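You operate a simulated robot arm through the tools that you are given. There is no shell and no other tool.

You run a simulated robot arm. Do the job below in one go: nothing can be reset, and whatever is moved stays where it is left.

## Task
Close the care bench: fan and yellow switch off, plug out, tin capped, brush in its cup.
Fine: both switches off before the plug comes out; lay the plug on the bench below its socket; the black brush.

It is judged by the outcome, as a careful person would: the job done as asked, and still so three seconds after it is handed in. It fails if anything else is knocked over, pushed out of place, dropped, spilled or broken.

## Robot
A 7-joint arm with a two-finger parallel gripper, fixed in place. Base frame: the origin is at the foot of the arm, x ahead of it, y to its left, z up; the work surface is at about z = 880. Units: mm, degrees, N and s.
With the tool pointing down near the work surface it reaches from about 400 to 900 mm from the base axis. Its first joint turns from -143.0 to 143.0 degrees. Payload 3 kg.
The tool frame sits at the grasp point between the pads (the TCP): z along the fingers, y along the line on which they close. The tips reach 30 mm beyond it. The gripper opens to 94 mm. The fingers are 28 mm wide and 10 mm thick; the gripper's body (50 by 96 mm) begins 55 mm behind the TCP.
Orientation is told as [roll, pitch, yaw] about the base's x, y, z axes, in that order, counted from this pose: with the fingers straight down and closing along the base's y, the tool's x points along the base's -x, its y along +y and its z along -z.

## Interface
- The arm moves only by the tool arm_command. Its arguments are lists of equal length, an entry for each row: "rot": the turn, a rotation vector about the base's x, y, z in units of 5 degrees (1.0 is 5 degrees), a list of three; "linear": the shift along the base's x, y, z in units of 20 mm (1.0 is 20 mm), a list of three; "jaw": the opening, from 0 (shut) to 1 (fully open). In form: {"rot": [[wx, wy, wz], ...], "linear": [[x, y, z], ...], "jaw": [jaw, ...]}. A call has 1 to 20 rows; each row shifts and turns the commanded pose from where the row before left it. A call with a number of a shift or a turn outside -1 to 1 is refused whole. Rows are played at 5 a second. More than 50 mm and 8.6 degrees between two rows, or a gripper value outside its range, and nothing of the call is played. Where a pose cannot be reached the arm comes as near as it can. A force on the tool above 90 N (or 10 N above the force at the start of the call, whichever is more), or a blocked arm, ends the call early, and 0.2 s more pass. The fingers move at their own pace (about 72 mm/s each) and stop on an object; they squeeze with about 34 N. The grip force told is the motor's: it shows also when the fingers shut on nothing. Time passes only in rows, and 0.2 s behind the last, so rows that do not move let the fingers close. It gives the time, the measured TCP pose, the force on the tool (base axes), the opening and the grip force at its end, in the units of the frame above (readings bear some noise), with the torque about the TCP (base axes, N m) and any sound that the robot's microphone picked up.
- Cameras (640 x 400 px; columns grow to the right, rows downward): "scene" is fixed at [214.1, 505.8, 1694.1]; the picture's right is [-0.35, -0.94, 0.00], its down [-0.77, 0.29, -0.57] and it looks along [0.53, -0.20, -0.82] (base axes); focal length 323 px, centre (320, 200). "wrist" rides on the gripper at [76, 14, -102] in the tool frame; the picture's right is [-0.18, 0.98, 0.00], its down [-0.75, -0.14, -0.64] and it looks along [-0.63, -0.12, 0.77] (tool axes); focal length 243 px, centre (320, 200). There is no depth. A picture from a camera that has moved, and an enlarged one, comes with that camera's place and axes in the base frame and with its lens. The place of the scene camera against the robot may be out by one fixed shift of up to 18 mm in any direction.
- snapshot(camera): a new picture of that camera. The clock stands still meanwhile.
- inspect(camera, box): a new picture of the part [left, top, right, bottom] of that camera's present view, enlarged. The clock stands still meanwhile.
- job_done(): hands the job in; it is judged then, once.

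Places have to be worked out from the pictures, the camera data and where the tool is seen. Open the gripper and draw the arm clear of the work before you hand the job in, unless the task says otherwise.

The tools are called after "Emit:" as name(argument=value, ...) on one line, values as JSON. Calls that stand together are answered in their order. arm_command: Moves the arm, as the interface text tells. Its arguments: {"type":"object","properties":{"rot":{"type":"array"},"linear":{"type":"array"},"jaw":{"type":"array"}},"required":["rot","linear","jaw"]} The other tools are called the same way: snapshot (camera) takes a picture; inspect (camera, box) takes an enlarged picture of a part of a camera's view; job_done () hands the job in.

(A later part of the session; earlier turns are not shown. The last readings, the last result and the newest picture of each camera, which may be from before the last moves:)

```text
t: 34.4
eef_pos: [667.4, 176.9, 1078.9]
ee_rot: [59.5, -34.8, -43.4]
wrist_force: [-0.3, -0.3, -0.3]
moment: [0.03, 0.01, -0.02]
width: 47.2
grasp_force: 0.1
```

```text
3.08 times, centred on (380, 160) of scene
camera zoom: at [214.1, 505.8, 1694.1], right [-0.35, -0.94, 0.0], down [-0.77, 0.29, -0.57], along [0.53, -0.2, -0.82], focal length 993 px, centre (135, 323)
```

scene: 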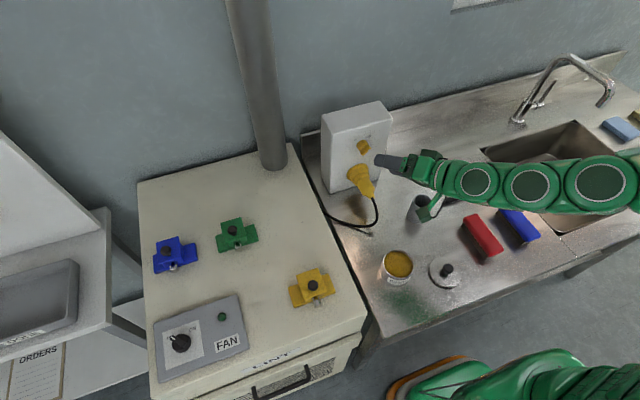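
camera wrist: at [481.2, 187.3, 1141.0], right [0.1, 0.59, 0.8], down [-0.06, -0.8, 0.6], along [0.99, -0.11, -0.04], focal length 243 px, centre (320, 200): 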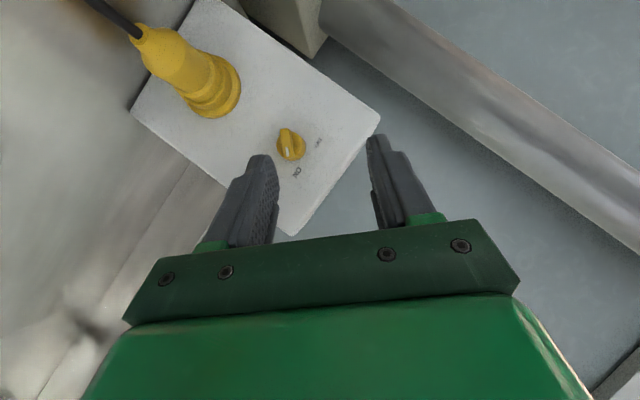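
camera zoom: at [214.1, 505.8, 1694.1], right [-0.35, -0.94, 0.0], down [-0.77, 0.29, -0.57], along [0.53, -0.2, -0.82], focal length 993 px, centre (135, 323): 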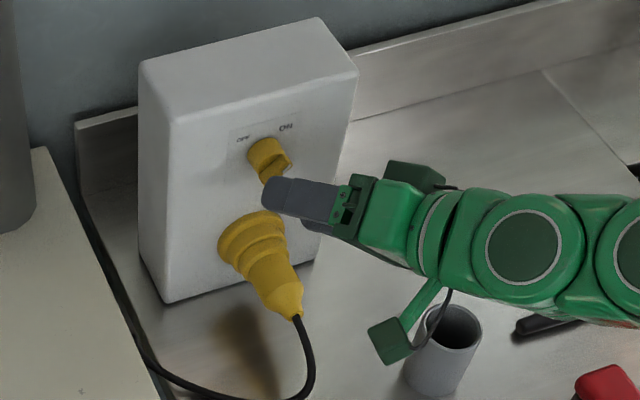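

The wing sits centred between the open fingers; axis refined to y 186.9, z 1070.4. I advance 29 mm and close on the wing.

Emit:
arm_command(rot=[[0, 0, 0], [0, 0, 0], [0, 0, 0], [0, 0, 0], [0, 0, 0], [0, 0, 0], [0, 0, 0]], linear=[[0.5, 0.03, 0], [0.5, 0.03, 0], [0.45, 0.01, 0], [0, 0, 0], [0, 0, 0], [0, 0, 0], [0, 0, 0]], jaw=[0.5, 0.5, 0.5, 0, 0, 0, 0])

Emit:
inspect(camera="wrist", box=[220, 60, 420, 220])

Emit:
inspect(camera="scene", box=[315, 95, 445, 225])

```text
t: 36.0
eef_pos: [696.5, 177.7, 1078.0]
ee_rot: [59.3, -34.7, -43.4]
wrist_force: [-8.6, -32.6, -28.5]
moment: [-0.46, 0.58, -1.16]
width: 9.7
grasp_force: 43.2
```

```text
2.50 times, centred on (320, 140) of wrist
camera zoom: at [570.4, 187.5, 1087.4], right [0.11, 0.59, 0.8], down [-0.06, -0.8, 0.6], along [0.99, -0.11, -0.05], focal length 606 px, centre (320, 350)
```

zoom: 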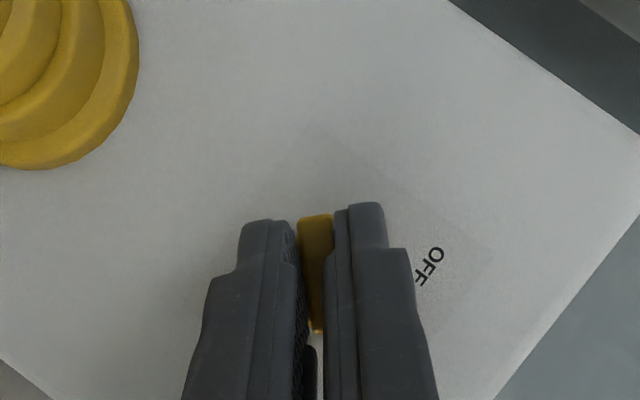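

```text
3.08 times, centred on (380, 160) of scene
camera zoom: at [214.1, 505.8, 1694.1], right [-0.35, -0.94, 0.0], down [-0.77, 0.29, -0.57], along [0.53, -0.2, -0.82], focal length 993 px, centre (135, 323)
```

zoom: 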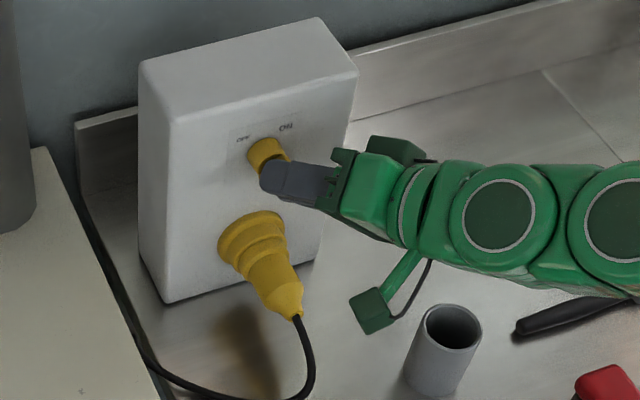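

The wing is held at 9.7 mm. Before loading the knob through a turn I want to be sure the arm can follow it, so I release, back off 40 mm and rehearse the −90° roll in free air.

Emit:
arm_command(rot=[[0, 0, 0], [0, 0, 0], [0, 0, 0], [0, 0, 0], [-1, 0, 0], [-1, 0, 0], [-1, 0, 0], [-1, 0, 0], [-1, 0, 0], [-1, 0, 0], [-1, 0, 0], [-1, 0, 0], [-1, 0, 0]], linear=[[0, 0, 0], [0, 0, 0], [-1, 0, 0], [-1, 0, 0], [0, 0.0386, 0.0353], [0, 0.0415, 0.0319], [0, 0.0442, 0.0281], [0, 0.0464, 0.0242], [0, 0.0484, 0.02], [0, 0.0499, 0.0157], [0, 0.0511, 0.0113], [0, 0.0518, 0.0068], [0, 0.0523, 0.0023]], jaw=[0.5, 0.5, 0.5, 0.5, 0.5, 0.5, 0.5, 0.5, 0.5, 0.5, 0.5, 0.5, 0.5])

Emit:
arm_command(rot=[[-1, 0, 0], [-1, 0, 0], [-1, 0, 0], [-1, 0, 0], [-1, 0, 0], [-1, 0, 0], [-1, 0, 0], [-1, 0, 0], [-1, 0, 0]], linear=[[0, 0.0523, -0.0023], [0, 0.0518, -0.0068], [0, 0.0511, -0.0113], [0, 0.0499, -0.0157], [0, 0.0484, -0.02], [0, 0.0464, -0.0242], [0, 0.0442, -0.0281], [0, 0.0415, -0.0319], [0, 0.0386, -0.0353]], jaw=[0.5, 0.5, 0.5, 0.5, 0.5, 0.5, 0.5, 0.5, 0.5])

```text
t: 38.8
eef_pos: [656.5, 187.6, 1080.5]
ee_rot: [-0.2, -53.3, 0.6]
wrist_force: [0.6, 0.3, 0.1]
moment: [0.01, -0.01, 0.02]
width: 47.0
grasp_force: 0.0
```

```text
t: 40.8
eef_pos: [656.3, 196.0, 1079.5]
ee_rot: [-59.0, -34.2, 43.6]
wrist_force: [-0.1, -0.5, 0.2]
moment: [0.04, -0.02, -0.03]
width: 47.0
grasp_force: 0.0
```

The full turn is reachable with no warnings. I rotate back to +45°, ready to grip again.

Emit:
arm_command(rot=[[1, 0, 0], [1, 0, 0], [1, 0, 0], [1, 0, 0], [1, 0, 0], [1, 0, 0], [1, 0, 0], [1, 0, 0], [1, 0, 0], [1, 0, 0], [1, 0, 0], [1, 0, 0], [1, 0, 0], [1, 0, 0], [1, 0, 0], [1, 0, 0], [1, 0, 0], [1, 0, 0]], linear=[[0, -0.0386, 0.0353], [0, -0.0415, 0.0319], [0, -0.0442, 0.0281], [0, -0.0464, 0.0242], [0, -0.0484, 0.02], [0, -0.0499, 0.0157], [0, -0.0511, 0.0113], [0, -0.0518, 0.0068], [0, -0.0523, 0.0023], [0, -0.0523, -0.0023], [0, -0.0518, -0.0068], [0, -0.0511, -0.0113], [0, -0.0499, -0.0157], [0, -0.0484, -0.02], [0, -0.0464, -0.0242], [0, -0.0442, -0.0281], [0, -0.0415, -0.0319], [0, -0.0386, -0.0353]], jaw=[0.5, 0.5, 0.5, 0.5, 0.5, 0.5, 0.5, 0.5, 0.5, 0.5, 0.5, 0.5, 0.5, 0.5, 0.5, 0.5, 0.5, 0.5])

Emit:
inspect(camera="wrist", box=[220, 60, 420, 220])

```text
t: 44.6
eef_pos: [656.2, 178.4, 1079.1]
ee_rot: [59.4, -34.7, -43.4]
wrist_force: [-0.7, 0.1, -0.2]
moment: [0.0, 0.02, 0.01]
width: 46.9
grasp_force: 0.1
```

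```text
2.50 times, centred on (320, 140) of wrist
camera zoom: at [529.9, 188.6, 1087.7], right [0.1, 0.59, 0.8], down [-0.06, -0.8, 0.6], along [0.99, -0.11, -0.05], focal length 606 px, centre (320, 350)
```

zoom: 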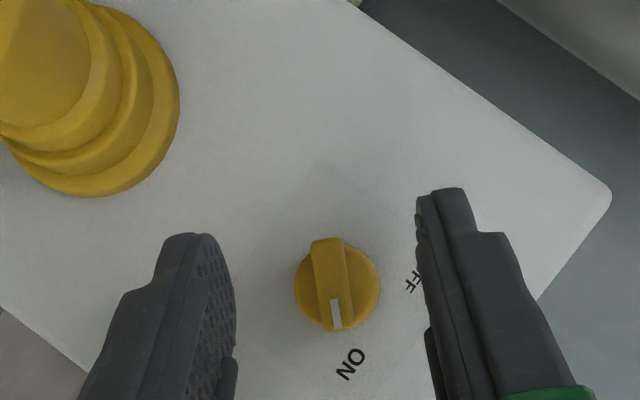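

The switch is still at ON. I advance again with a 1 mm correction, close on the wing and turn it the first 45°.

Emit:
arm_command(rot=[[0, 0, 0], [0, 0, 0], [0, 0, 0], [0, 0, 0], [0, 0, 0], [0, 0, 0], [0, 0, 0]], linear=[[0.7, -0.02, -0.03], [0.7, -0.02, -0.03], [0.66, 0, 0], [0, 0, 0], [0, 0, 0], [0, 0, 0], [0, 0, 0]], jaw=[0.5, 0.5, 0.5, 0, 0, 0, 0])

```text
t: 46.2
eef_pos: [698.1, 176.1, 1077.6]
ee_rot: [59.5, -34.8, -43.4]
wrist_force: [-3.0, -7.6, -1.7]
moment: [-0.07, 0.08, -0.22]
width: 26.0
grasp_force: 45.7
```

26 mm means the deep corner caught the round skirt; I open, back out 2.5 mm and close again.

Emit:
arm_command(rot=[[0, 0, 0], [0, 0, 0], [0, 0, 0], [0, 0, 0], [0, 0, 0], [0, 0, 0], [0, 0, 0]], linear=[[0, 0, 0], [0, 0, 0], [-0.13, 0.02, 0], [0, 0, 0], [0, 0, 0], [0, 0, 0], [0, 0, 0]], jaw=[0.5, 0.5, 0.5, 0, 0, 0, 0])

Emit:
inspect(camera="wrist", box=[220, 60, 420, 220])

```text
t: 47.8
eef_pos: [695.2, 177.7, 1077.3]
ee_rot: [59.3, -34.7, -43.3]
wrist_force: [-7.2, -15.5, -11.5]
moment: [-0.14, 0.25, -0.63]
width: 9.6
grasp_force: 43.3
```

```text
2.50 times, centred on (320, 140) of wrist
camera zoom: at [568.9, 188.0, 1086.5], right [0.1, 0.59, 0.8], down [-0.06, -0.8, 0.6], along [0.99, -0.11, -0.05], focal length 606 px, centre (320, 350)
```

zoom: 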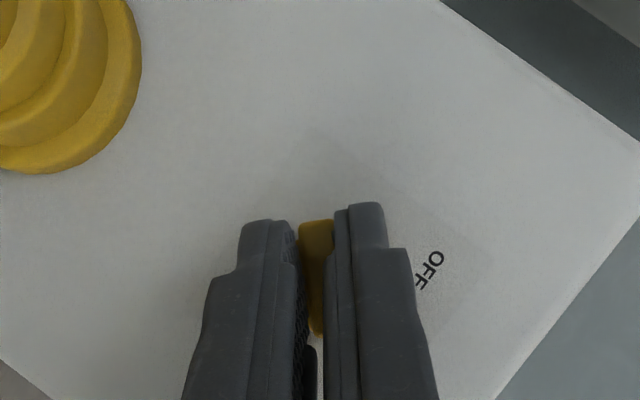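

Held at 9.6 mm with modest side load. I turn it −45° along the arc about the knob axis.

Emit:
arm_command(rot=[[-1, 0, 0], [-1, 0, 0], [-1, 0, 0], [-1, 0, 0], [-1, 0, 0], [-1, 0, 0], [-1, 0, 0], [-1, 0, 0], [-1, 0, 0]], linear=[[0, 0.0386, 0.0353], [0, 0.0415, 0.0319], [0, 0.0442, 0.0281], [0, 0.0464, 0.0242], [0, 0.0484, 0.02], [0, 0.0499, 0.0157], [0, 0.0511, 0.0113], [0, 0.0518, 0.0068], [0, 0.0523, 0.0023]], jaw=[0, 0, 0, 0, 0, 0, 0, 0, 0])

Emit:
inspect(camera="wrist", box=[220, 60, 420, 220])

```text
t: 49.8
eef_pos: [696.4, 184.4, 1080.2]
ee_rot: [-0.3, -53.2, 0.5]
wrist_force: [13.8, -46.0, -10.7]
moment: [-0.45, -0.12, -1.24]
width: 9.8
grasp_force: 43.2
```

```text
2.50 times, centred on (320, 140) of wrist
camera zoom: at [568.9, 199.2, 1080.5], right [0.1, 0.98, 0.15], down [-0.06, -0.14, 0.99], along [0.99, -0.11, 0.05], focal length 606 px, centre (320, 350)
```

zoom: 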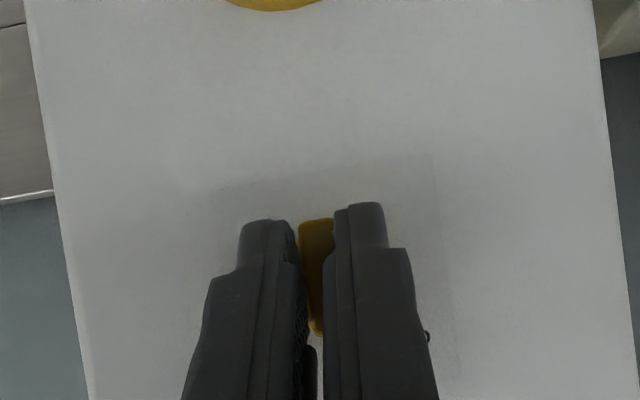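

The knob follows; there is a 46 N sideways load so I shift 1.6 mm in −y while turning the remaining 45° to OFF.

Emit:
arm_command(rot=[[-1, 0, 0], [-1, 0, 0], [-1, 0, 0], [-1, 0, 0], [-1, 0, 0], [-1, 0, 0], [-1, 0, 0], [-1, 0, 0], [-1, 0, 0]], linear=[[0, -0.0277, -0.0023], [0, 0.0518, -0.0068], [0, 0.0511, -0.0113], [0, 0.0499, -0.0157], [0, 0.0484, -0.02], [0, 0.0464, -0.0242], [0, 0.0442, -0.0281], [0, 0.0415, -0.0319], [0, 0.0386, -0.0353]], jaw=[0, 0, 0, 0, 0, 0, 0, 0, 0])

Emit:
inspect(camera="wrist", box=[220, 60, 420, 220])

```text
t: 51.8
eef_pos: [695.5, 192.3, 1077.5]
ee_rot: [-58.9, -34.2, 43.8]
wrist_force: [-6.7, -26.4, -7.7]
moment: [-0.03, 0.7, -1.42]
width: 9.9
grasp_force: 43.4
```

```text
2.50 times, centred on (320, 140) of wrist
camera zoom: at [568.8, 203.0, 1068.4], right [0.1, 0.8, -0.59], down [-0.06, 0.6, 0.8], along [0.99, -0.04, 0.11], focal length 606 px, centre (320, 350)
```

zoom: 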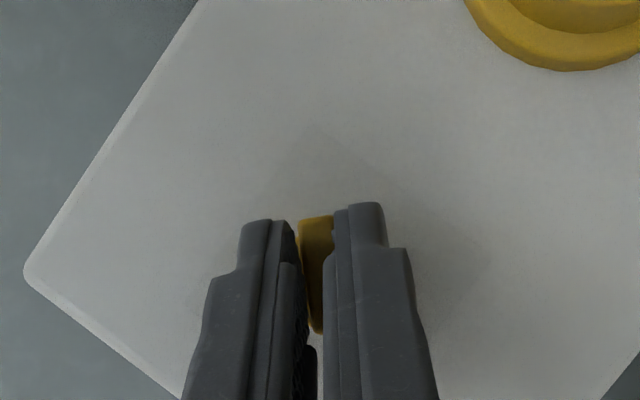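

The full 90° is done. I open, back off 45 mm and check the pointer.

Emit:
arm_command(rot=[[0, 0, 0], [0, 0, 0], [0, 0, 0], [0, 0, 0], [0, 0, 0], [0, 0, 0]], linear=[[0, 0, 0], [0, 0, 0], [-0.5, 0, 0], [-0.8, 0, 0], [-1, 0, 0], [0, 0, 0]], jaw=[0.5, 0.5, 0.5, 0.5, 0.5, 0.5])

Emit:
inspect(camera="wrist", box=[220, 60, 420, 220])

Emit:
inspect(camera="scene", box=[315, 95, 445, 225])

```text
t: 53.2
eef_pos: [649.2, 193.3, 1077.4]
ee_rot: [-58.9, -34.3, 43.8]
wrist_force: [-0.3, -0.1, -0.1]
moment: [-0.03, 0.01, -0.03]
width: 47.3
grasp_force: 0.1
```

```text
2.50 times, centred on (320, 140) of wrist
camera zoom: at [522.7, 203.2, 1068.6], right [0.1, 0.8, -0.59], down [-0.06, 0.6, 0.8], along [0.99, -0.04, 0.11], focal length 606 px, centre (320, 350)
```

zoom: 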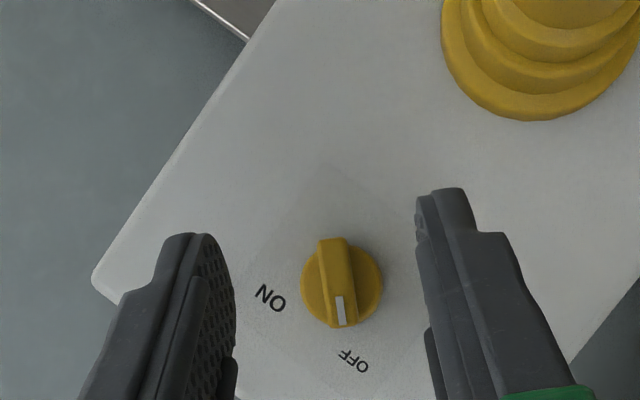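

```text
3.08 times, centred on (380, 160) of scene
camera zoom: at [214.1, 505.8, 1694.1], right [-0.35, -0.94, 0.0], down [-0.77, 0.29, -0.57], along [0.53, -0.2, -0.82], focal length 993 px, centre (135, 323)
```

zoom: 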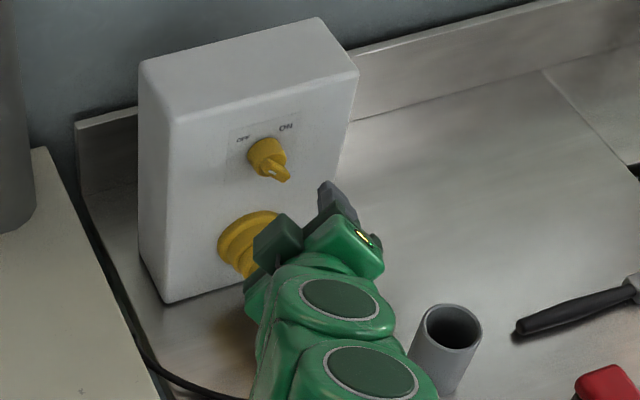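

The yellow switch now points at OFF, and the box hasn't shifted. Both switches are off, so the plug is next: I roll and pitch the tool back to straight down in the clear.

Emit:
arm_command(rot=[[1, 0, 0], [1, 0, 0], [1, 0, 0], [1, 0, 0], [1, 0, 0], [1, 0, 0], [1, 0, 0], [1, 0, 0], [1, 0, 0], [0, 1, 0], [0, 1, 0], [0, 1, 0], [0, 1, 0], [0, 1, 0], [0, 1, 0], [0, 1, 0], [0, 1, 0], [0, 1, 0], [0, 1, 0]], linear=[[-0.25, 0, 0.25], [-0.25, 0, 0.25], [-0.25, 0, 0.25], [-0.25, 0, 0.25], [-0.25, 0, 0.25], [-0.25, 0, 0.25], [-0.25, 0, 0.25], [-0.25, 0, 0.25], [-0.25, 0, 0.25], [0, 0, 0], [0, 0, 0], [0, 0, 0], [0, 0, 0], [0, 0, 0], [0, 0, 0], [0, 0, 0], [0, 0, 0], [0, 0, 0], [0, 0, 0]], jaw=[0.6, 0.6, 0.6, 0.6, 0.6, 0.6, 0.6, 0.6, 0.6, 0.6, 0.6, 0.6, 0.6, 0.6, 0.6, 0.6, 0.6, 0.6, 0.6])

Emit:
snapshot(camera="wrist")

```text
t: 57.2
eef_pos: [604.6, 192.0, 1121.6]
ee_rot: [0.2, -3.3, 0.3]
wrist_force: [-0.5, 0.5, -0.3]
moment: [0.02, 0.0, 0.05]
width: 56.4
grasp_force: 0.0
```

```text
taken
camera wrist: at [523.9, 207.2, 1220.4], right [0.18, 0.98, 0.02], down [0.72, -0.14, 0.68], along [0.67, -0.11, -0.73], focal length 243 px, centre (320, 200)
```

wrist: 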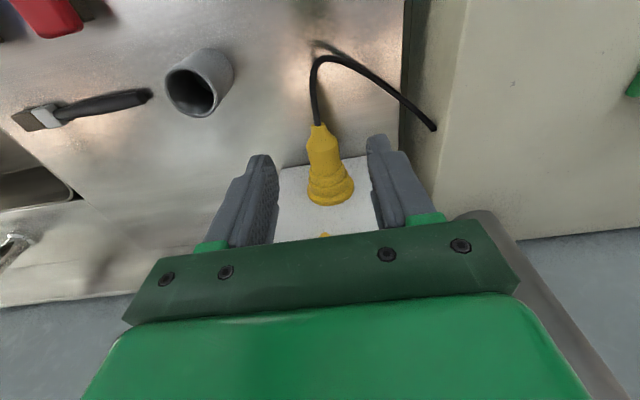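

The plug is in view; I enlarge it to see its shape and pick the grip spot.

Emit:
inspect(camera="wrist", box=[260, 110, 390, 230])

Emit:
inspect(camera="scene", box=[320, 140, 400, 250])

```text
3.33 times, centred on (325, 170) of wrist
camera zoom: at [523.9, 207.2, 1220.4], right [0.18, 0.98, 0.02], down [0.72, -0.14, 0.68], along [0.67, -0.11, -0.73], focal length 809 px, centre (303, 300)
```

zoom: 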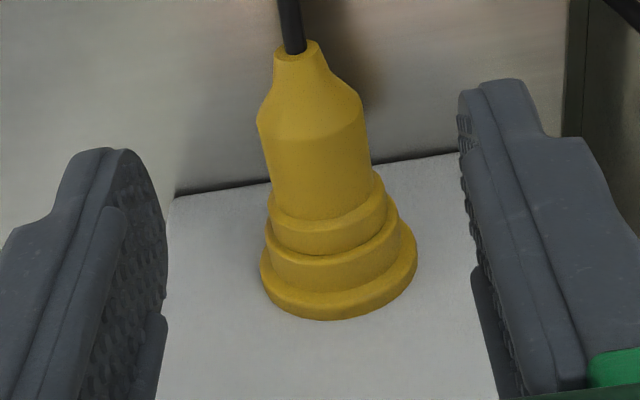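

```text
3.64 times, centred on (360, 195) of scene
camera zoom: at [214.1, 505.8, 1694.1], right [-0.35, -0.94, 0.0], down [-0.77, 0.29, -0.57], along [0.53, -0.2, -0.82], focal length 1173 px, centre (174, 218)
```

zoom: 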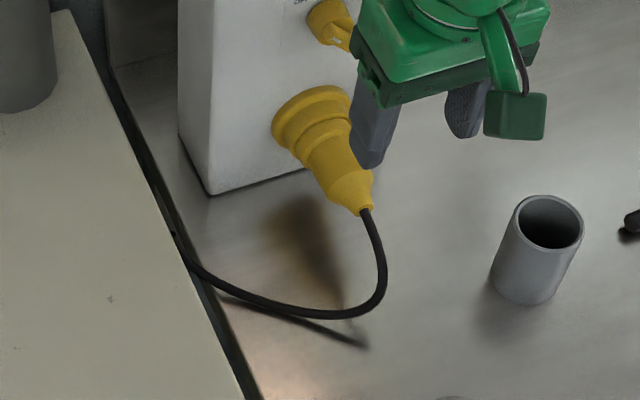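

The plug body is a cylinder about 41 mm across, from x≈674 to 706, axis near y 187, z 957. I'll grip it from above with a slight 20° tilt so the hand stays clear of the switch; first I move above it and look.

Emit:
arm_command(rot=[[0, -1, 0], [0, -1, 0], [0, -1, 0], [0, -0.34, 0], [0, 0, 0]], linear=[[0.6, -0.05, -0.7], [0.6, -0.05, -0.7], [0.6, -0.05, -0.7], [0.6, -0.05, -0.7], [0.6, -0.05, -0.7]], jaw=[0.85, 0.85, 0.85, 0.85, 0.85])

Emit:
inspect(camera="wrist", box=[210, 40, 430, 240])

Emit:
inspect(camera="scene", box=[320, 100, 450, 240])

```text
t: 58.4
eef_pos: [663.6, 189.4, 1053.3]
ee_rot: [0.2, -20.1, 0.2]
wrist_force: [-0.2, 0.1, -0.2]
moment: [0.04, 0.0, 0.01]
width: 79.9
grasp_force: 0.0
```

```text
2.00 times, centred on (320, 140) of wrist
camera zoom: at [558.8, 203.4, 1122.7], right [0.17, 0.98, 0.07], down [0.49, -0.14, 0.86], along [0.86, -0.11, -0.5], focal length 485 px, centre (320, 320)
```

zoom: 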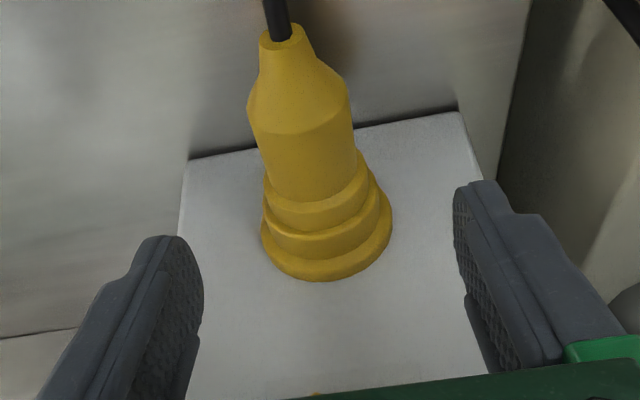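

```text
2.86 times, centred on (385, 170) of scene
camera zoom: at [214.1, 505.8, 1694.1], right [-0.35, -0.94, 0.0], down [-0.77, 0.29, -0.57], along [0.53, -0.2, -0.82], focal length 922 px, centre (134, 286)
```

zoom: 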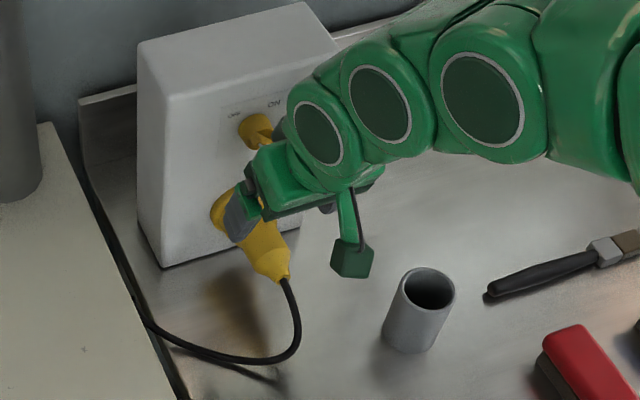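

Both views agree: body top line z≈977, centre y≈187. I shift over it and lower the open jaws to straddle the body at (684, 187, 962).

Emit:
arm_command(rot=[[0, 0, 0], [0, 0, 0], [0, 0, 0], [0, 0, 0], [0, 0, 0], [0, 0, 0], [0, 0, 0], [0, 0, 0]], linear=[[0.5, -0.06, 0], [0.5, -0.06, 0], [0, 0, -0.8], [0, 0, -0.8], [0, 0, -0.8], [0, 0, -0.8], [0, 0, -0.8], [0, 0, -0.55]], jaw=[0.85, 0.85, 0.85, 0.85, 0.85, 0.85, 0.85, 0.85])

Emit:
snapshot(camera="wrist")

Emit:
inspect(camera="scene", box=[320, 100, 450, 240])

```text
t: 60.2
eef_pos: [684.3, 186.2, 963.0]
ee_rot: [0.2, -20.2, 0.3]
wrist_force: [-0.4, -0.3, 1.5]
moment: [0.01, 0.0, 0.03]
width: 80.0
grasp_force: 0.0
```

```text
taken
camera wrist: at [578.8, 200.6, 1032.8], right [0.17, 0.98, 0.07], down [0.49, -0.14, 0.86], along [0.86, -0.11, -0.5], focal length 243 px, centre (320, 200)
```

wrist: 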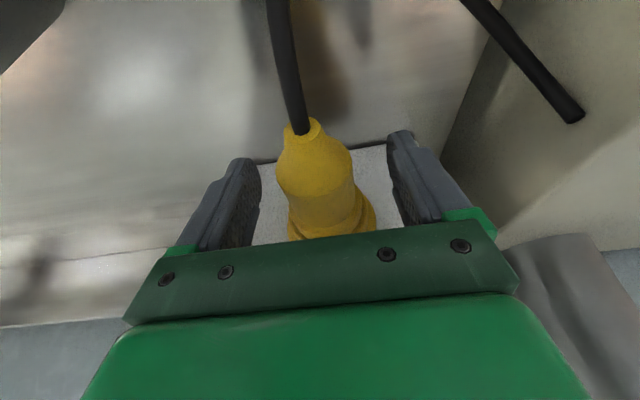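

```text
2.86 times, centred on (385, 170) of scene
camera zoom: at [214.1, 505.8, 1694.1], right [-0.35, -0.94, 0.0], down [-0.77, 0.29, -0.57], along [0.53, -0.2, -0.82], focal length 922 px, centre (134, 286)
```

zoom: 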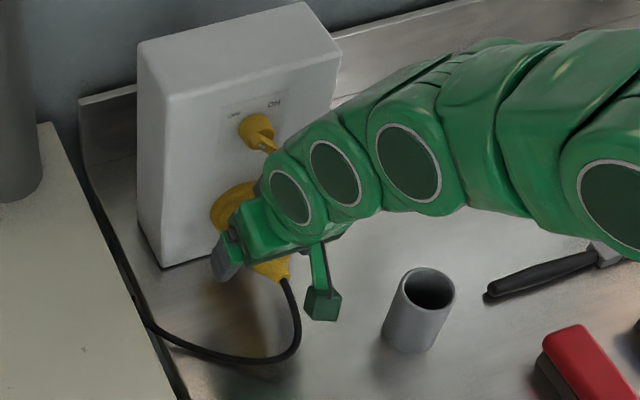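

The fingers straddle the plug body evenly. I close on it.

Emit:
arm_command(rot=[[0, 0, 0], [0, 0, 0], [0, 0, 0], [0, 0, 0]], linear=[[0, 0, 0], [0, 0, 0], [0, 0, 0], [0, 0, 0]], jaw=[0, 0, 0, 0])

Emit:
snapshot(camera="wrist")

```text
t: 61.2
eef_pos: [683.2, 186.2, 962.5]
ee_rot: [0.2, -20.0, 0.3]
wrist_force: [-0.9, 0.8, 0.1]
moment: [-0.03, 0.04, -0.01]
width: 36.4
grasp_force: 34.0
heard: snap
```

```text
taken
camera wrist: at [578.6, 200.5, 1032.6], right [0.17, 0.98, 0.07], down [0.49, -0.14, 0.86], along [0.86, -0.11, -0.5], focal length 243 px, centre (320, 200)
```

wrist: 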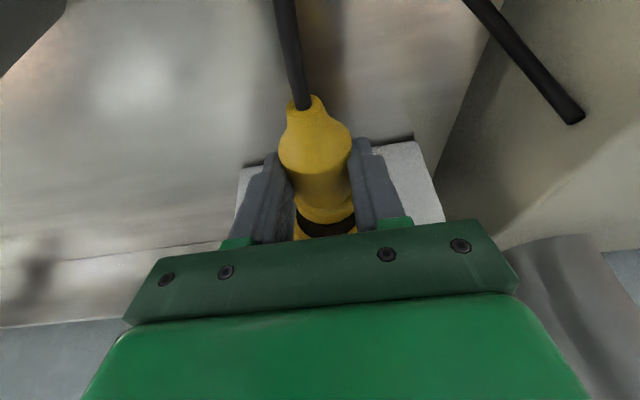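

I heard a snap as the jaws closed and see a dark gap near the flange. I look closer before doing anything else.

Emit:
inspect(camera="wrist", box=[240, 80, 430, 250])

Emit:
inspect(camera="scene", box=[315, 130, 415, 240])

```text
2.35 times, centred on (335, 165) of wrist
camera zoom: at [578.6, 200.5, 1032.6], right [0.17, 0.98, 0.07], down [0.49, -0.14, 0.86], along [0.86, -0.11, -0.5], focal length 571 px, centre (285, 282)
```

zoom: 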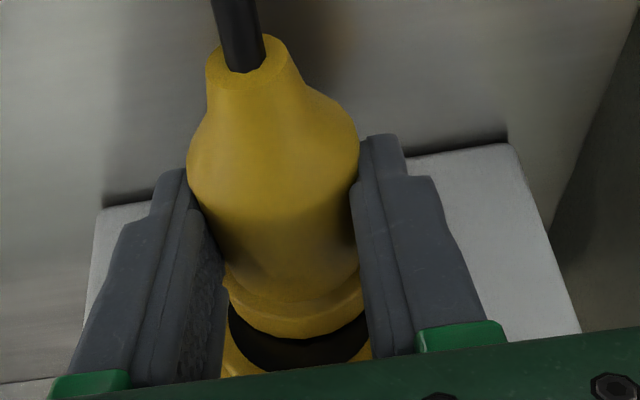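

```text
3.64 times, centred on (365, 185) of scene
camera zoom: at [214.1, 505.8, 1694.1], right [-0.35, -0.94, 0.0], down [-0.77, 0.29, -0.57], along [0.53, -0.2, -0.82], focal length 1173 px, centre (156, 254)
```

zoom: 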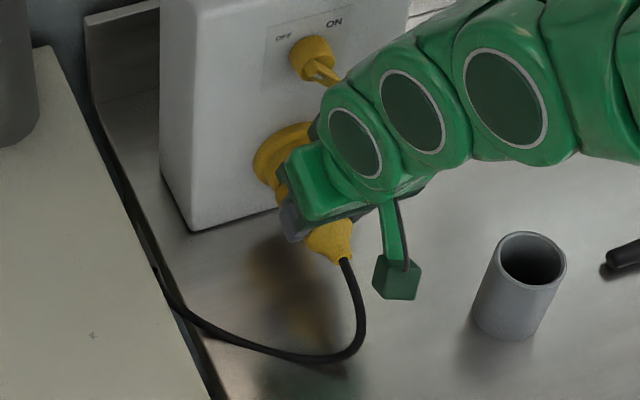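

The big outer flange turns out to be the socket's collar: the plug body has popped out of it by about 8 mm (that was the snap) and is held in the jaws at 36 mm. I draw it straight back towards −x.

Emit:
arm_command(rot=[[0, 0, 0], [0, 0, 0], [0, 0, 0], [0, 0, 0], [0, 0, 0], [0, 0, 0], [0, 0, 0]], linear=[[-0.4, 0, 0], [-0.5, 0, 0], [-0.5, 0, 0], [-0.5, 0, 0], [-0.5, 0, 0], [-0.5, 0, 0], [0, 0, 0]], jaw=[0, 0, 0, 0, 0, 0, 0])

Emit:
snapshot(camera="wrist")

Emit:
inspect(camera="scene", box=[315, 130, 415, 240])

```text
t: 62.8
eef_pos: [625.9, 187.1, 961.8]
ee_rot: [0.2, -19.9, 0.2]
wrist_force: [-0.4, 0.1, -0.2]
moment: [-0.02, 0.01, 0.01]
width: 36.2
grasp_force: 34.5
```

```text
taken
camera wrist: at [520.7, 200.1, 1031.4], right [0.17, 0.98, 0.07], down [0.49, -0.14, 0.86], along [0.86, -0.11, -0.5], focal length 243 px, centre (320, 200)
```

wrist: 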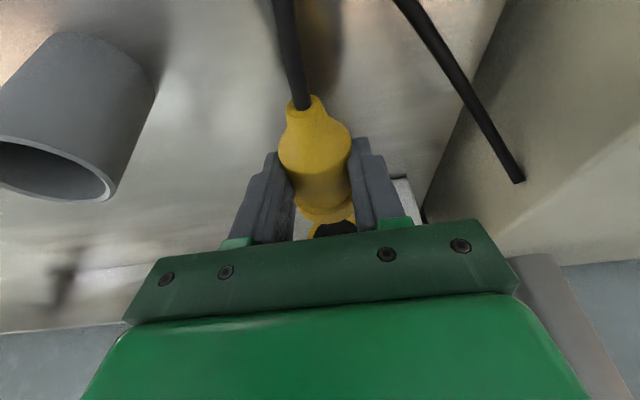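

```text
3.64 times, centred on (365, 185) of scene
camera zoom: at [214.1, 505.8, 1694.1], right [-0.35, -0.94, 0.0], down [-0.77, 0.29, -0.57], along [0.53, -0.2, -0.82], focal length 1173 px, centre (156, 254)
```

zoom: 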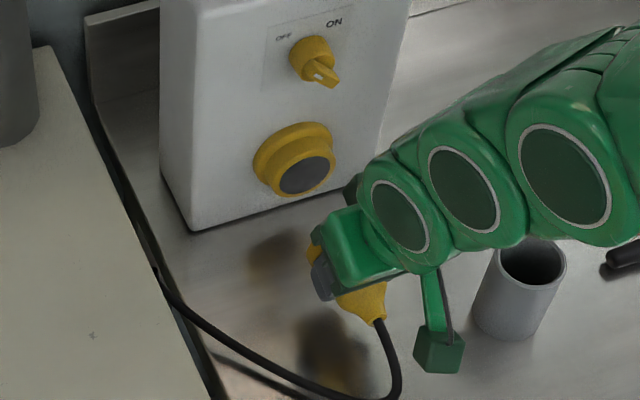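

The plug is free and both switches are off. I keep hold, lower it to z≈932, carry it back to right below the socket (TCP x≈672) and lower to just above the bench.

Emit:
arm_command(rot=[[0, 0, 0], [0, 0, 0], [0, 0, 0], [0, 0, 0], [0, 0, 0], [0, 0, 0], [0, 0, 0], [0, 0, 0]], linear=[[0, 0, -0.5], [0, 0, -0.5], [0, 0, -0.5], [0.75, 0, 0], [0.75, 0, 0], [0.75, 0, 0], [0, 0, -0.4], [0, 0, -0.3]], jaw=[0, 0, 0, 0, 0, 0, 0, 0])

Emit:
snapshot(camera="wrist")

Emit:
inspect(camera="scene", box=[315, 130, 415, 240])

```text
t: 64.6
eef_pos: [672.3, 186.3, 918.5]
ee_rot: [0.2, -20.2, 0.3]
wrist_force: [-0.7, -6.1, 24.2]
moment: [-0.23, -0.65, -0.14]
width: 36.3
grasp_force: 33.9
```

```text
taken
camera wrist: at [566.1, 200.0, 988.6], right [0.17, 0.98, 0.07], down [0.49, -0.14, 0.86], along [0.86, -0.11, -0.5], focal length 243 px, centre (320, 200)
```

wrist: 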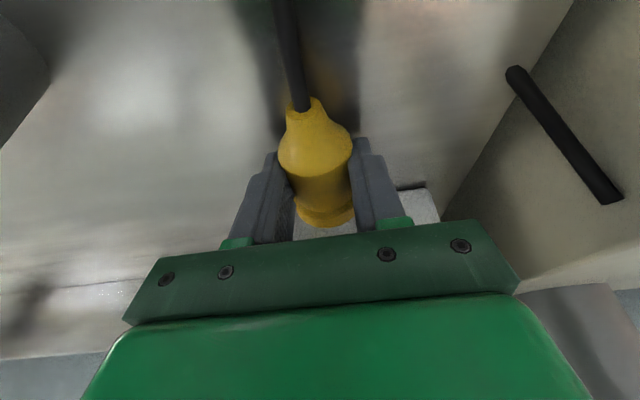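

```text
3.64 times, centred on (365, 185) of scene
camera zoom: at [214.1, 505.8, 1694.1], right [-0.35, -0.94, 0.0], down [-0.77, 0.29, -0.57], along [0.53, -0.2, -0.82], focal length 1173 px, centre (156, 254)
```

zoom: 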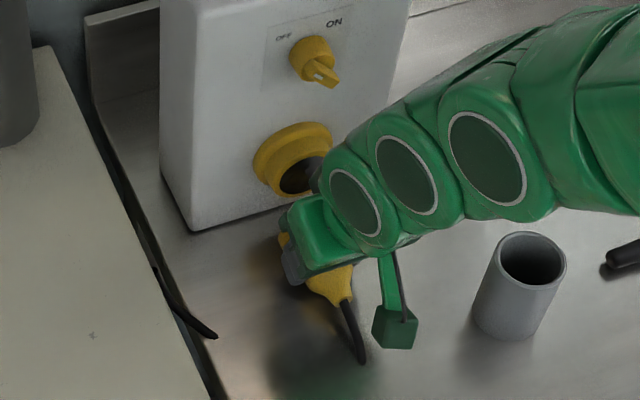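

There is 24 N of upward contact at TCP z 918.5, earlier than I expected. I look closely at what is touching before going further.

Emit:
inspect(camera="scene", box=[345, 165, 405, 235])

Emit:
inspect(camera="wrist", box=[230, 80, 420, 250])

```text
5.71 times, centred on (375, 200) of scene
camera zoom: at [214.1, 505.8, 1694.1], right [-0.35, -0.94, 0.0], down [-0.77, 0.29, -0.57], along [0.53, -0.2, -0.82], focal length 1844 px, centre (6, 200)
```

zoom: 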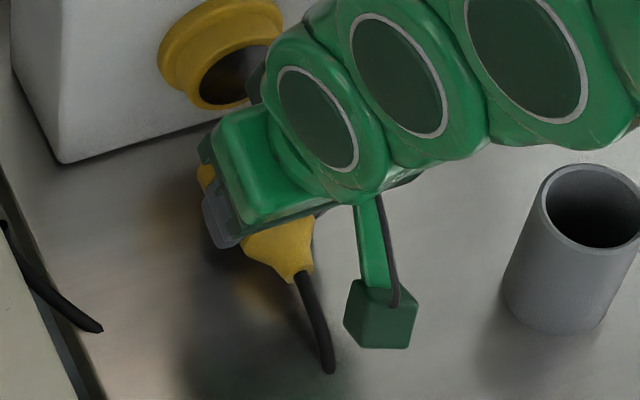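

```text
2.35 times, centred on (325, 165) of wrist
camera zoom: at [566.1, 200.0, 988.6], right [0.17, 0.98, 0.07], down [0.49, -0.14, 0.86], along [0.86, -0.11, -0.5], focal length 571 px, centre (308, 282)
```

zoom: 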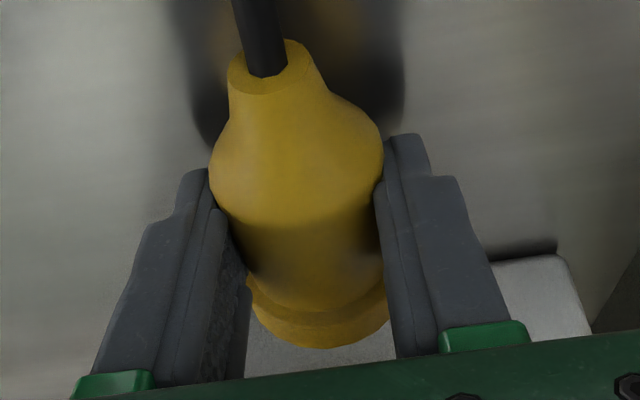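

Torque and force place the contact at the plug's nose, centred, 28 mm ahead of the TCP: the plug is lying level with its underside on the bench just in front of the socket. I open the jaws only slightly so the fingers guard against rolling, and let it settle.

Emit:
arm_command(rot=[[0, 0, 0], [0, 0, 0], [0, 0, 0], [0, 0, 0], [0, 0, 0], [0, 0, 0]], linear=[[0, 0, 0.03], [0, 0, 0], [0, 0, 0], [0, 0, 0], [0, 0, 0], [0, 0, 0]], jaw=[0, 0.48, 0.48, 0.48, 0.48, 0.48])

Emit:
inspect(camera="wrist", box=[230, 80, 420, 250])

Emit:
inspect(camera="scene", box=[345, 165, 405, 235])

```text
t: 66.0
eef_pos: [670.5, 187.6, 917.3]
ee_rot: [0.3, -20.0, 0.2]
wrist_force: [-0.5, -0.9, -0.6]
moment: [0.02, 0.01, 0.03]
width: 45.2
grasp_force: 0.0
```

```text
2.35 times, centred on (325, 165) of wrist
camera zoom: at [565.7, 200.0, 988.4], right [0.17, 0.98, 0.07], down [0.49, -0.14, 0.86], along [0.86, -0.11, -0.5], focal length 571 px, centre (308, 282)
```

zoom: 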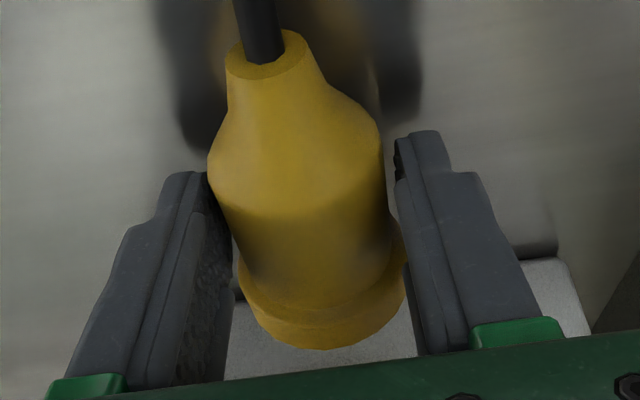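

```text
5.71 times, centred on (375, 200) of scene
camera zoom: at [214.1, 505.8, 1694.1], right [-0.35, -0.94, 0.0], down [-0.77, 0.29, -0.57], along [0.53, -0.2, -0.82], focal length 1844 px, centre (6, 200)
```

zoom: 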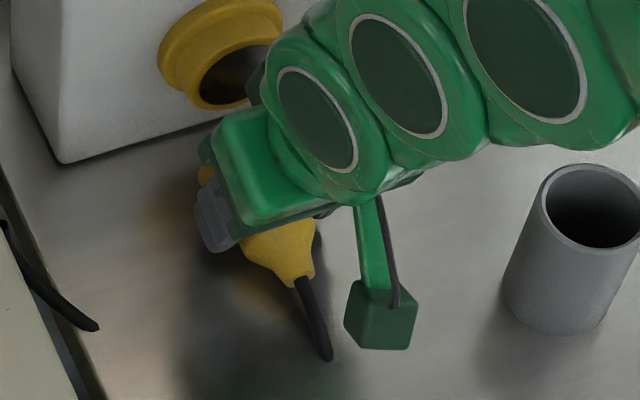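

The plug is resting freely (no load on the jaws) and has stayed put. I open wider and rise straight up along the tool axis.

Emit:
arm_command(rot=[[0, 0, 0], [0, 0, 0], [0, 0, 0], [0, 0, 0], [0, 0, 0], [0, 0, 0], [0, 0, 0]], linear=[[0, 0, 0], [0, 0, 0], [-0.1, 0, 0.3], [-0.2, 0, 0.6], [-0.3, 0, 0.8], [-0.3, 0, 0.8], [-0.3, 0, 0.8]], jaw=[0.6, 0.75, 0.75, 0.75, 0.75, 0.75, 0.75])

Emit:
snapshot(camera="wrist")

Emit:
snapshot(camera="scene")

```text
t: 67.6
eef_pos: [647.7, 186.2, 983.9]
ee_rot: [0.2, -20.1, 0.3]
wrist_force: [0.5, 0.6, 0.0]
moment: [-0.01, 0.03, 0.0]
width: 70.6
grasp_force: 0.0
```

```text
taken
camera wrist: at [541.8, 200.7, 1054.3], right [0.17, 0.98, 0.07], down [0.49, -0.14, 0.86], along [0.86, -0.11, -0.5], focal length 243 px, centre (320, 200)
```

wrist: 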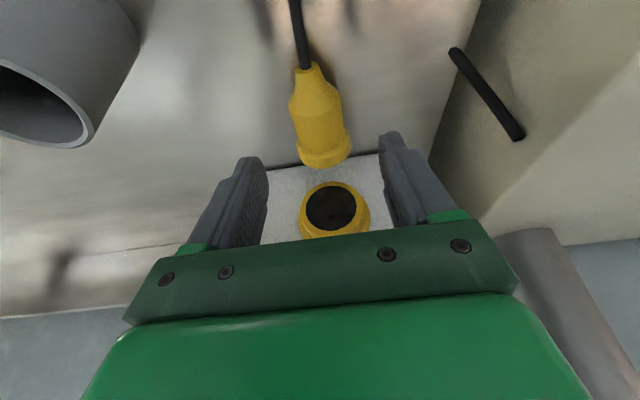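

```text
taken
```

scene: 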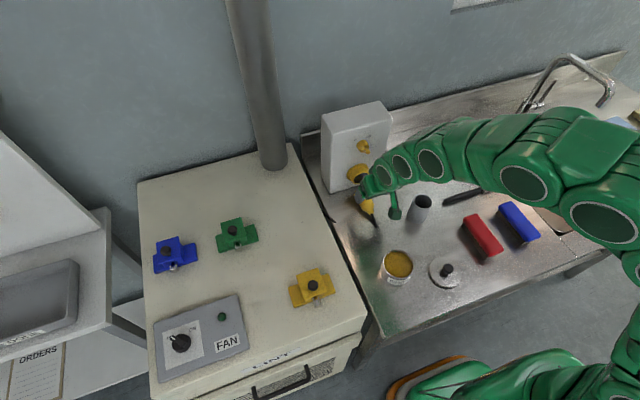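

The plug lies below its socket and stays put. Now the tin: I raise, bring the tool back to vertical and move in over the lid and tin for a measuring view.

Emit:
arm_command(rot=[[0, 0, 0], [0, 0, 0], [0, 0, 0], [0, 0, 0], [0, 1, 0], [0, 1, 0], [0, 1, 0], [0, 1, 0], [0, 0, 0], [0, 0, 0], [0, 0, 0], [0, 0, 0], [0, 0, 0], [0, 0, 0]], linear=[[-0.3, 0, 1], [-0.3, 0, 1], [-0.3, 0, 1], [-0.3, 0, 1], [-1, -0.4, 0.3], [-1, -0.4, 0.3], [-1, -0.4, 0.3], [-1, -0.4, 0.3], [-1, -0.4, 0], [-1, -0.4, 0], [-1, -0.4, 0], [-1, -0.4, 0], [-1, -0.4, 0], [-0.3, 0, 0]], jaw=[0.75, 0.75, 0.75, 0.75, 0.75, 0.75, 0.75, 0.75, 0.75, 0.75, 0.75, 0.75, 0.75, 0.75])

Emit:
snapshot(camera="wrist")

Emit:
snapshot(camera="scene")

```text
t: 70.6
eef_pos: [437.2, 113.3, 1087.8]
ee_rot: [0.3, 0.0, 0.2]
wrist_force: [0.6, 0.4, 0.1]
moment: [-0.02, -0.04, 0.0]
width: 70.6
grasp_force: 0.1
```

```text
taken
camera wrist: at [361.8, 127.3, 1190.8], right [0.18, 0.98, 0.01], down [0.75, -0.14, 0.64], along [0.63, -0.11, -0.77], focal length 243 px, centre (320, 200)
```

wrist: 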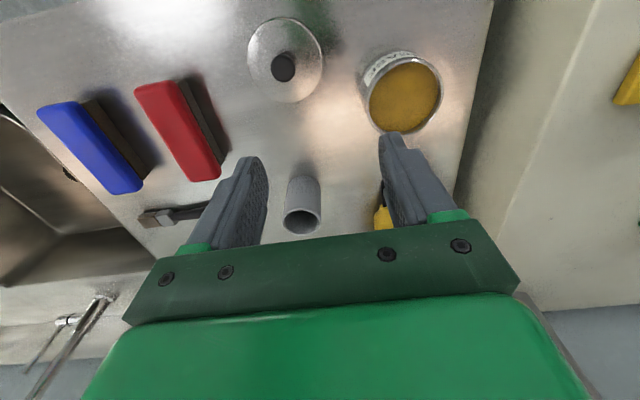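

```text
taken
```

scene: 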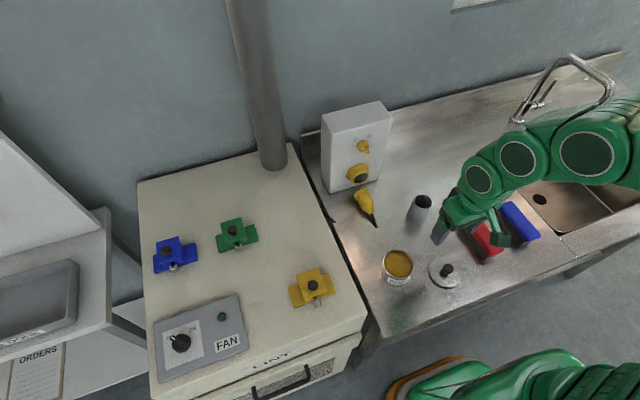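

Lid and tin are both in the wrist view. I enlarge them for measuring.

Emit:
inspect(camera="wrist", box=[230, 0, 460, 145])

Emit:
inspect(camera="scene", box=[375, 235, 475, 300])

```text
2.76 times, centred on (345, 72) of wrist
camera zoom: at [361.8, 127.3, 1190.8], right [0.18, 0.98, 0.01], down [0.75, -0.14, 0.64], along [0.63, -0.11, -0.77], focal length 669 px, centre (251, 552)
```

zoom: 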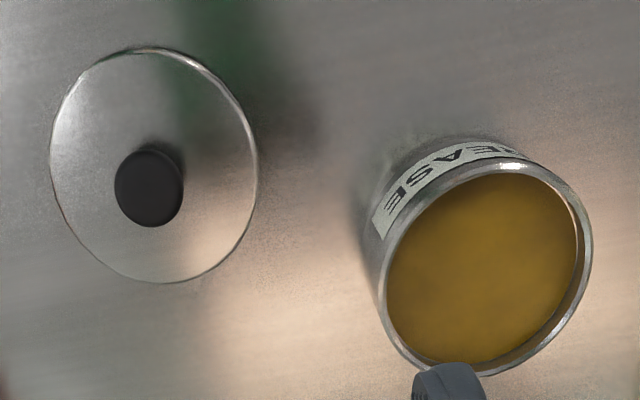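

```text
6.15 times, centred on (425, 268) of scene
camera zoom: at [214.1, 505.8, 1694.1], right [-0.35, -0.94, 0.0], down [-0.77, 0.29, -0.57], along [0.53, -0.2, -0.82], focal length 1986 px, centre (-326, -215)
```

zoom: 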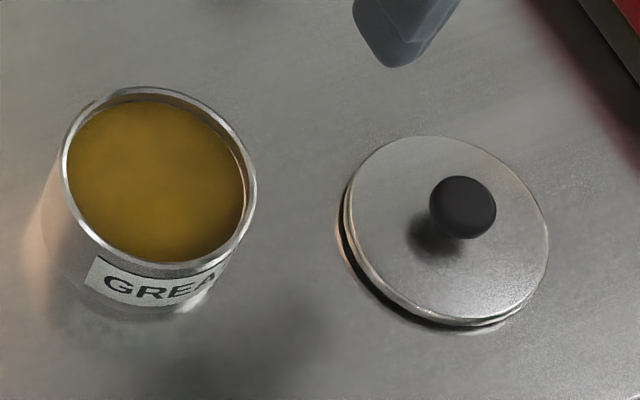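

Lid centre comes out at about (408, 82), its ball knob centre near z 917; the tin's rim centre at about (457, 202, 929). I move above the lid knob for a closer fix.

Emit:
arm_command(rot=[[0, 0, 0], [0, 0, 0], [0, 0, 0], [0, 0, 0], [0, 0, 0]], linear=[[-0.3, -0.31, -0.8], [-0.3, -0.31, -0.8], [-0.3, -0.31, -0.8], [-0.3, -0.31, -0.8], [-0.26, -0.31, -0.8]], jaw=[0.6, 0.6, 0.6, 0.6, 0.6])

Emit:
inspect(camera="wrist", box=[200, 20, 440, 220])

Emit:
inspect(camera="scene", box=[395, 190, 505, 300])

```text
t: 71.8
eef_pos: [407.2, 82.9, 1007.1]
ee_rot: [0.4, -0.1, 0.2]
wrist_force: [-0.2, 0.6, 0.2]
moment: [-0.02, 0.03, 0.0]
width: 56.4
grasp_force: 0.0
```

```text
2.00 times, centred on (320, 120) of wrist
camera zoom: at [332.2, 96.8, 1110.8], right [0.18, 0.98, 0.01], down [0.75, -0.14, 0.64], along [0.63, -0.11, -0.77], focal length 485 px, centre (320, 360)
```

zoom: 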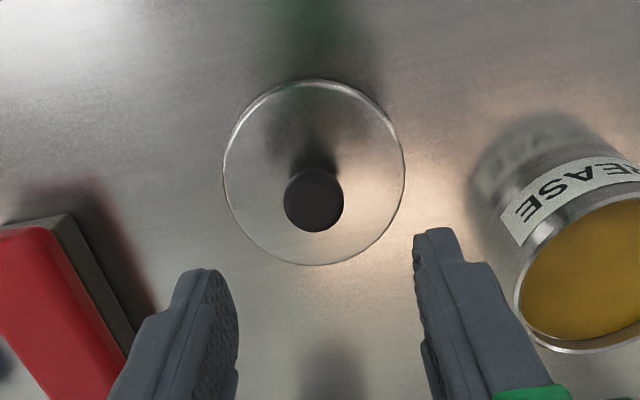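

```text
3.64 times, centred on (450, 245) of scene
camera zoom: at [214.1, 505.8, 1694.1], right [-0.35, -0.94, 0.0], down [-0.77, 0.29, -0.57], along [0.53, -0.2, -0.82], focal length 1173 px, centre (-153, 36)
```

zoom: 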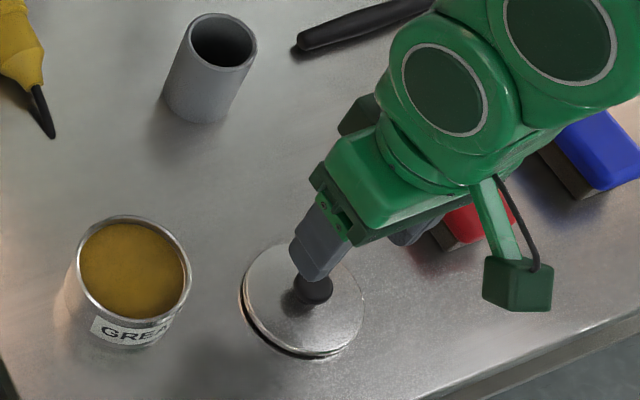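

The lid knob sits at (406.5, 82), right under the tool. I lower to TCP z≈926 so the tips stop a few millimetres above the lid, and close gently on the knob.

Emit:
arm_command(rot=[[0, 0, 0], [0, 0, 0], [0, 0, 0], [0, 0, 0], [0, 0, 0], [0, 0, 0]], linear=[[-0.04, -0.045, -0.8], [0, 0, -0.8], [0, 0, -0.8], [0, 0, -0.8], [0, 0, -0.5], [0, 0, -0.35]], jaw=[0.6, 0.6, 0.6, 0.6, 0.6, 0.6])

Emit:
inspect(camera="wrist", box=[200, 60, 440, 260])

Emit:
inspect(camera="scene", box=[395, 210, 505, 300])

```text
t: 73.2
eef_pos: [407.0, 81.8, 927.5]
ee_rot: [0.2, 0.0, 0.3]
wrist_force: [0.4, -0.6, 0.1]
moment: [-0.02, -0.03, -0.01]
width: 56.6
grasp_force: 0.0
```

```text
2.00 times, centred on (320, 160) of wrist
camera zoom: at [332.0, 96.3, 1030.0], right [0.18, 0.98, 0.01], down [0.75, -0.14, 0.64], along [0.63, -0.11, -0.77], focal length 485 px, centre (320, 280)
```

zoom: 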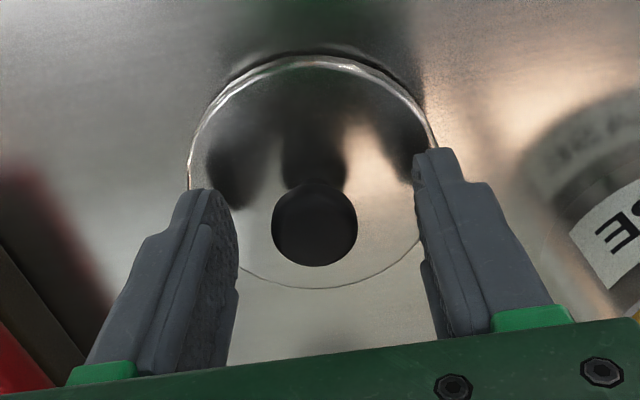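

```text
4.44 times, centred on (450, 255) of scene
camera zoom: at [214.1, 505.8, 1694.1], right [-0.35, -0.94, 0.0], down [-0.77, 0.29, -0.57], along [0.53, -0.2, -0.82], focal length 1434 px, centre (-258, -44)
```

zoom: 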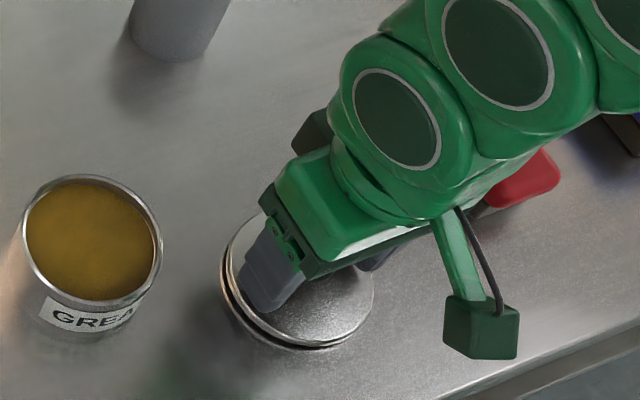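

The knob is centred between the fingers, tips clear of the lid plate. I close on it.

Emit:
arm_command(rot=[[0, 0, 0], [0, 0, 0], [0, 0, 0], [0, 0, 0]], linear=[[0, 0, 0], [0, 0, 0], [0, 0, 0], [0, 0, 0]], jaw=[0, 0, 0, 0])

Emit:
inspect(camera="wrist", box=[200, 60, 440, 260])

```text
t: 74.2
eef_pos: [407.6, 81.9, 928.0]
ee_rot: [0.3, -0.1, 0.3]
wrist_force: [0.8, 2.1, 6.2]
moment: [-0.09, -0.04, 0.02]
width: 21.8
grasp_force: 34.0
```

```text
2.00 times, centred on (320, 160) of wrist
camera zoom: at [332.0, 96.3, 1030.0], right [0.18, 0.98, 0.01], down [0.75, -0.14, 0.64], along [0.63, -0.11, -0.77], focal length 485 px, centre (320, 280)
```

zoom: 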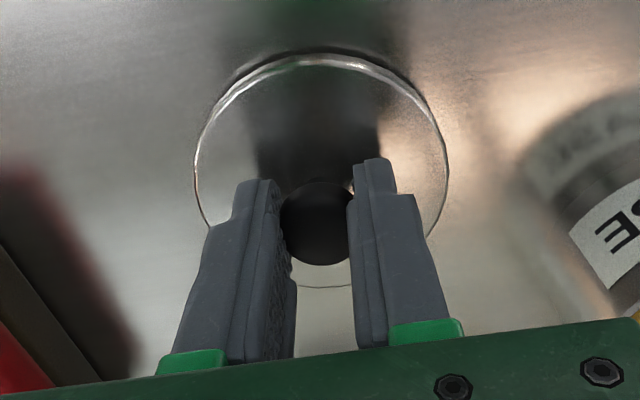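

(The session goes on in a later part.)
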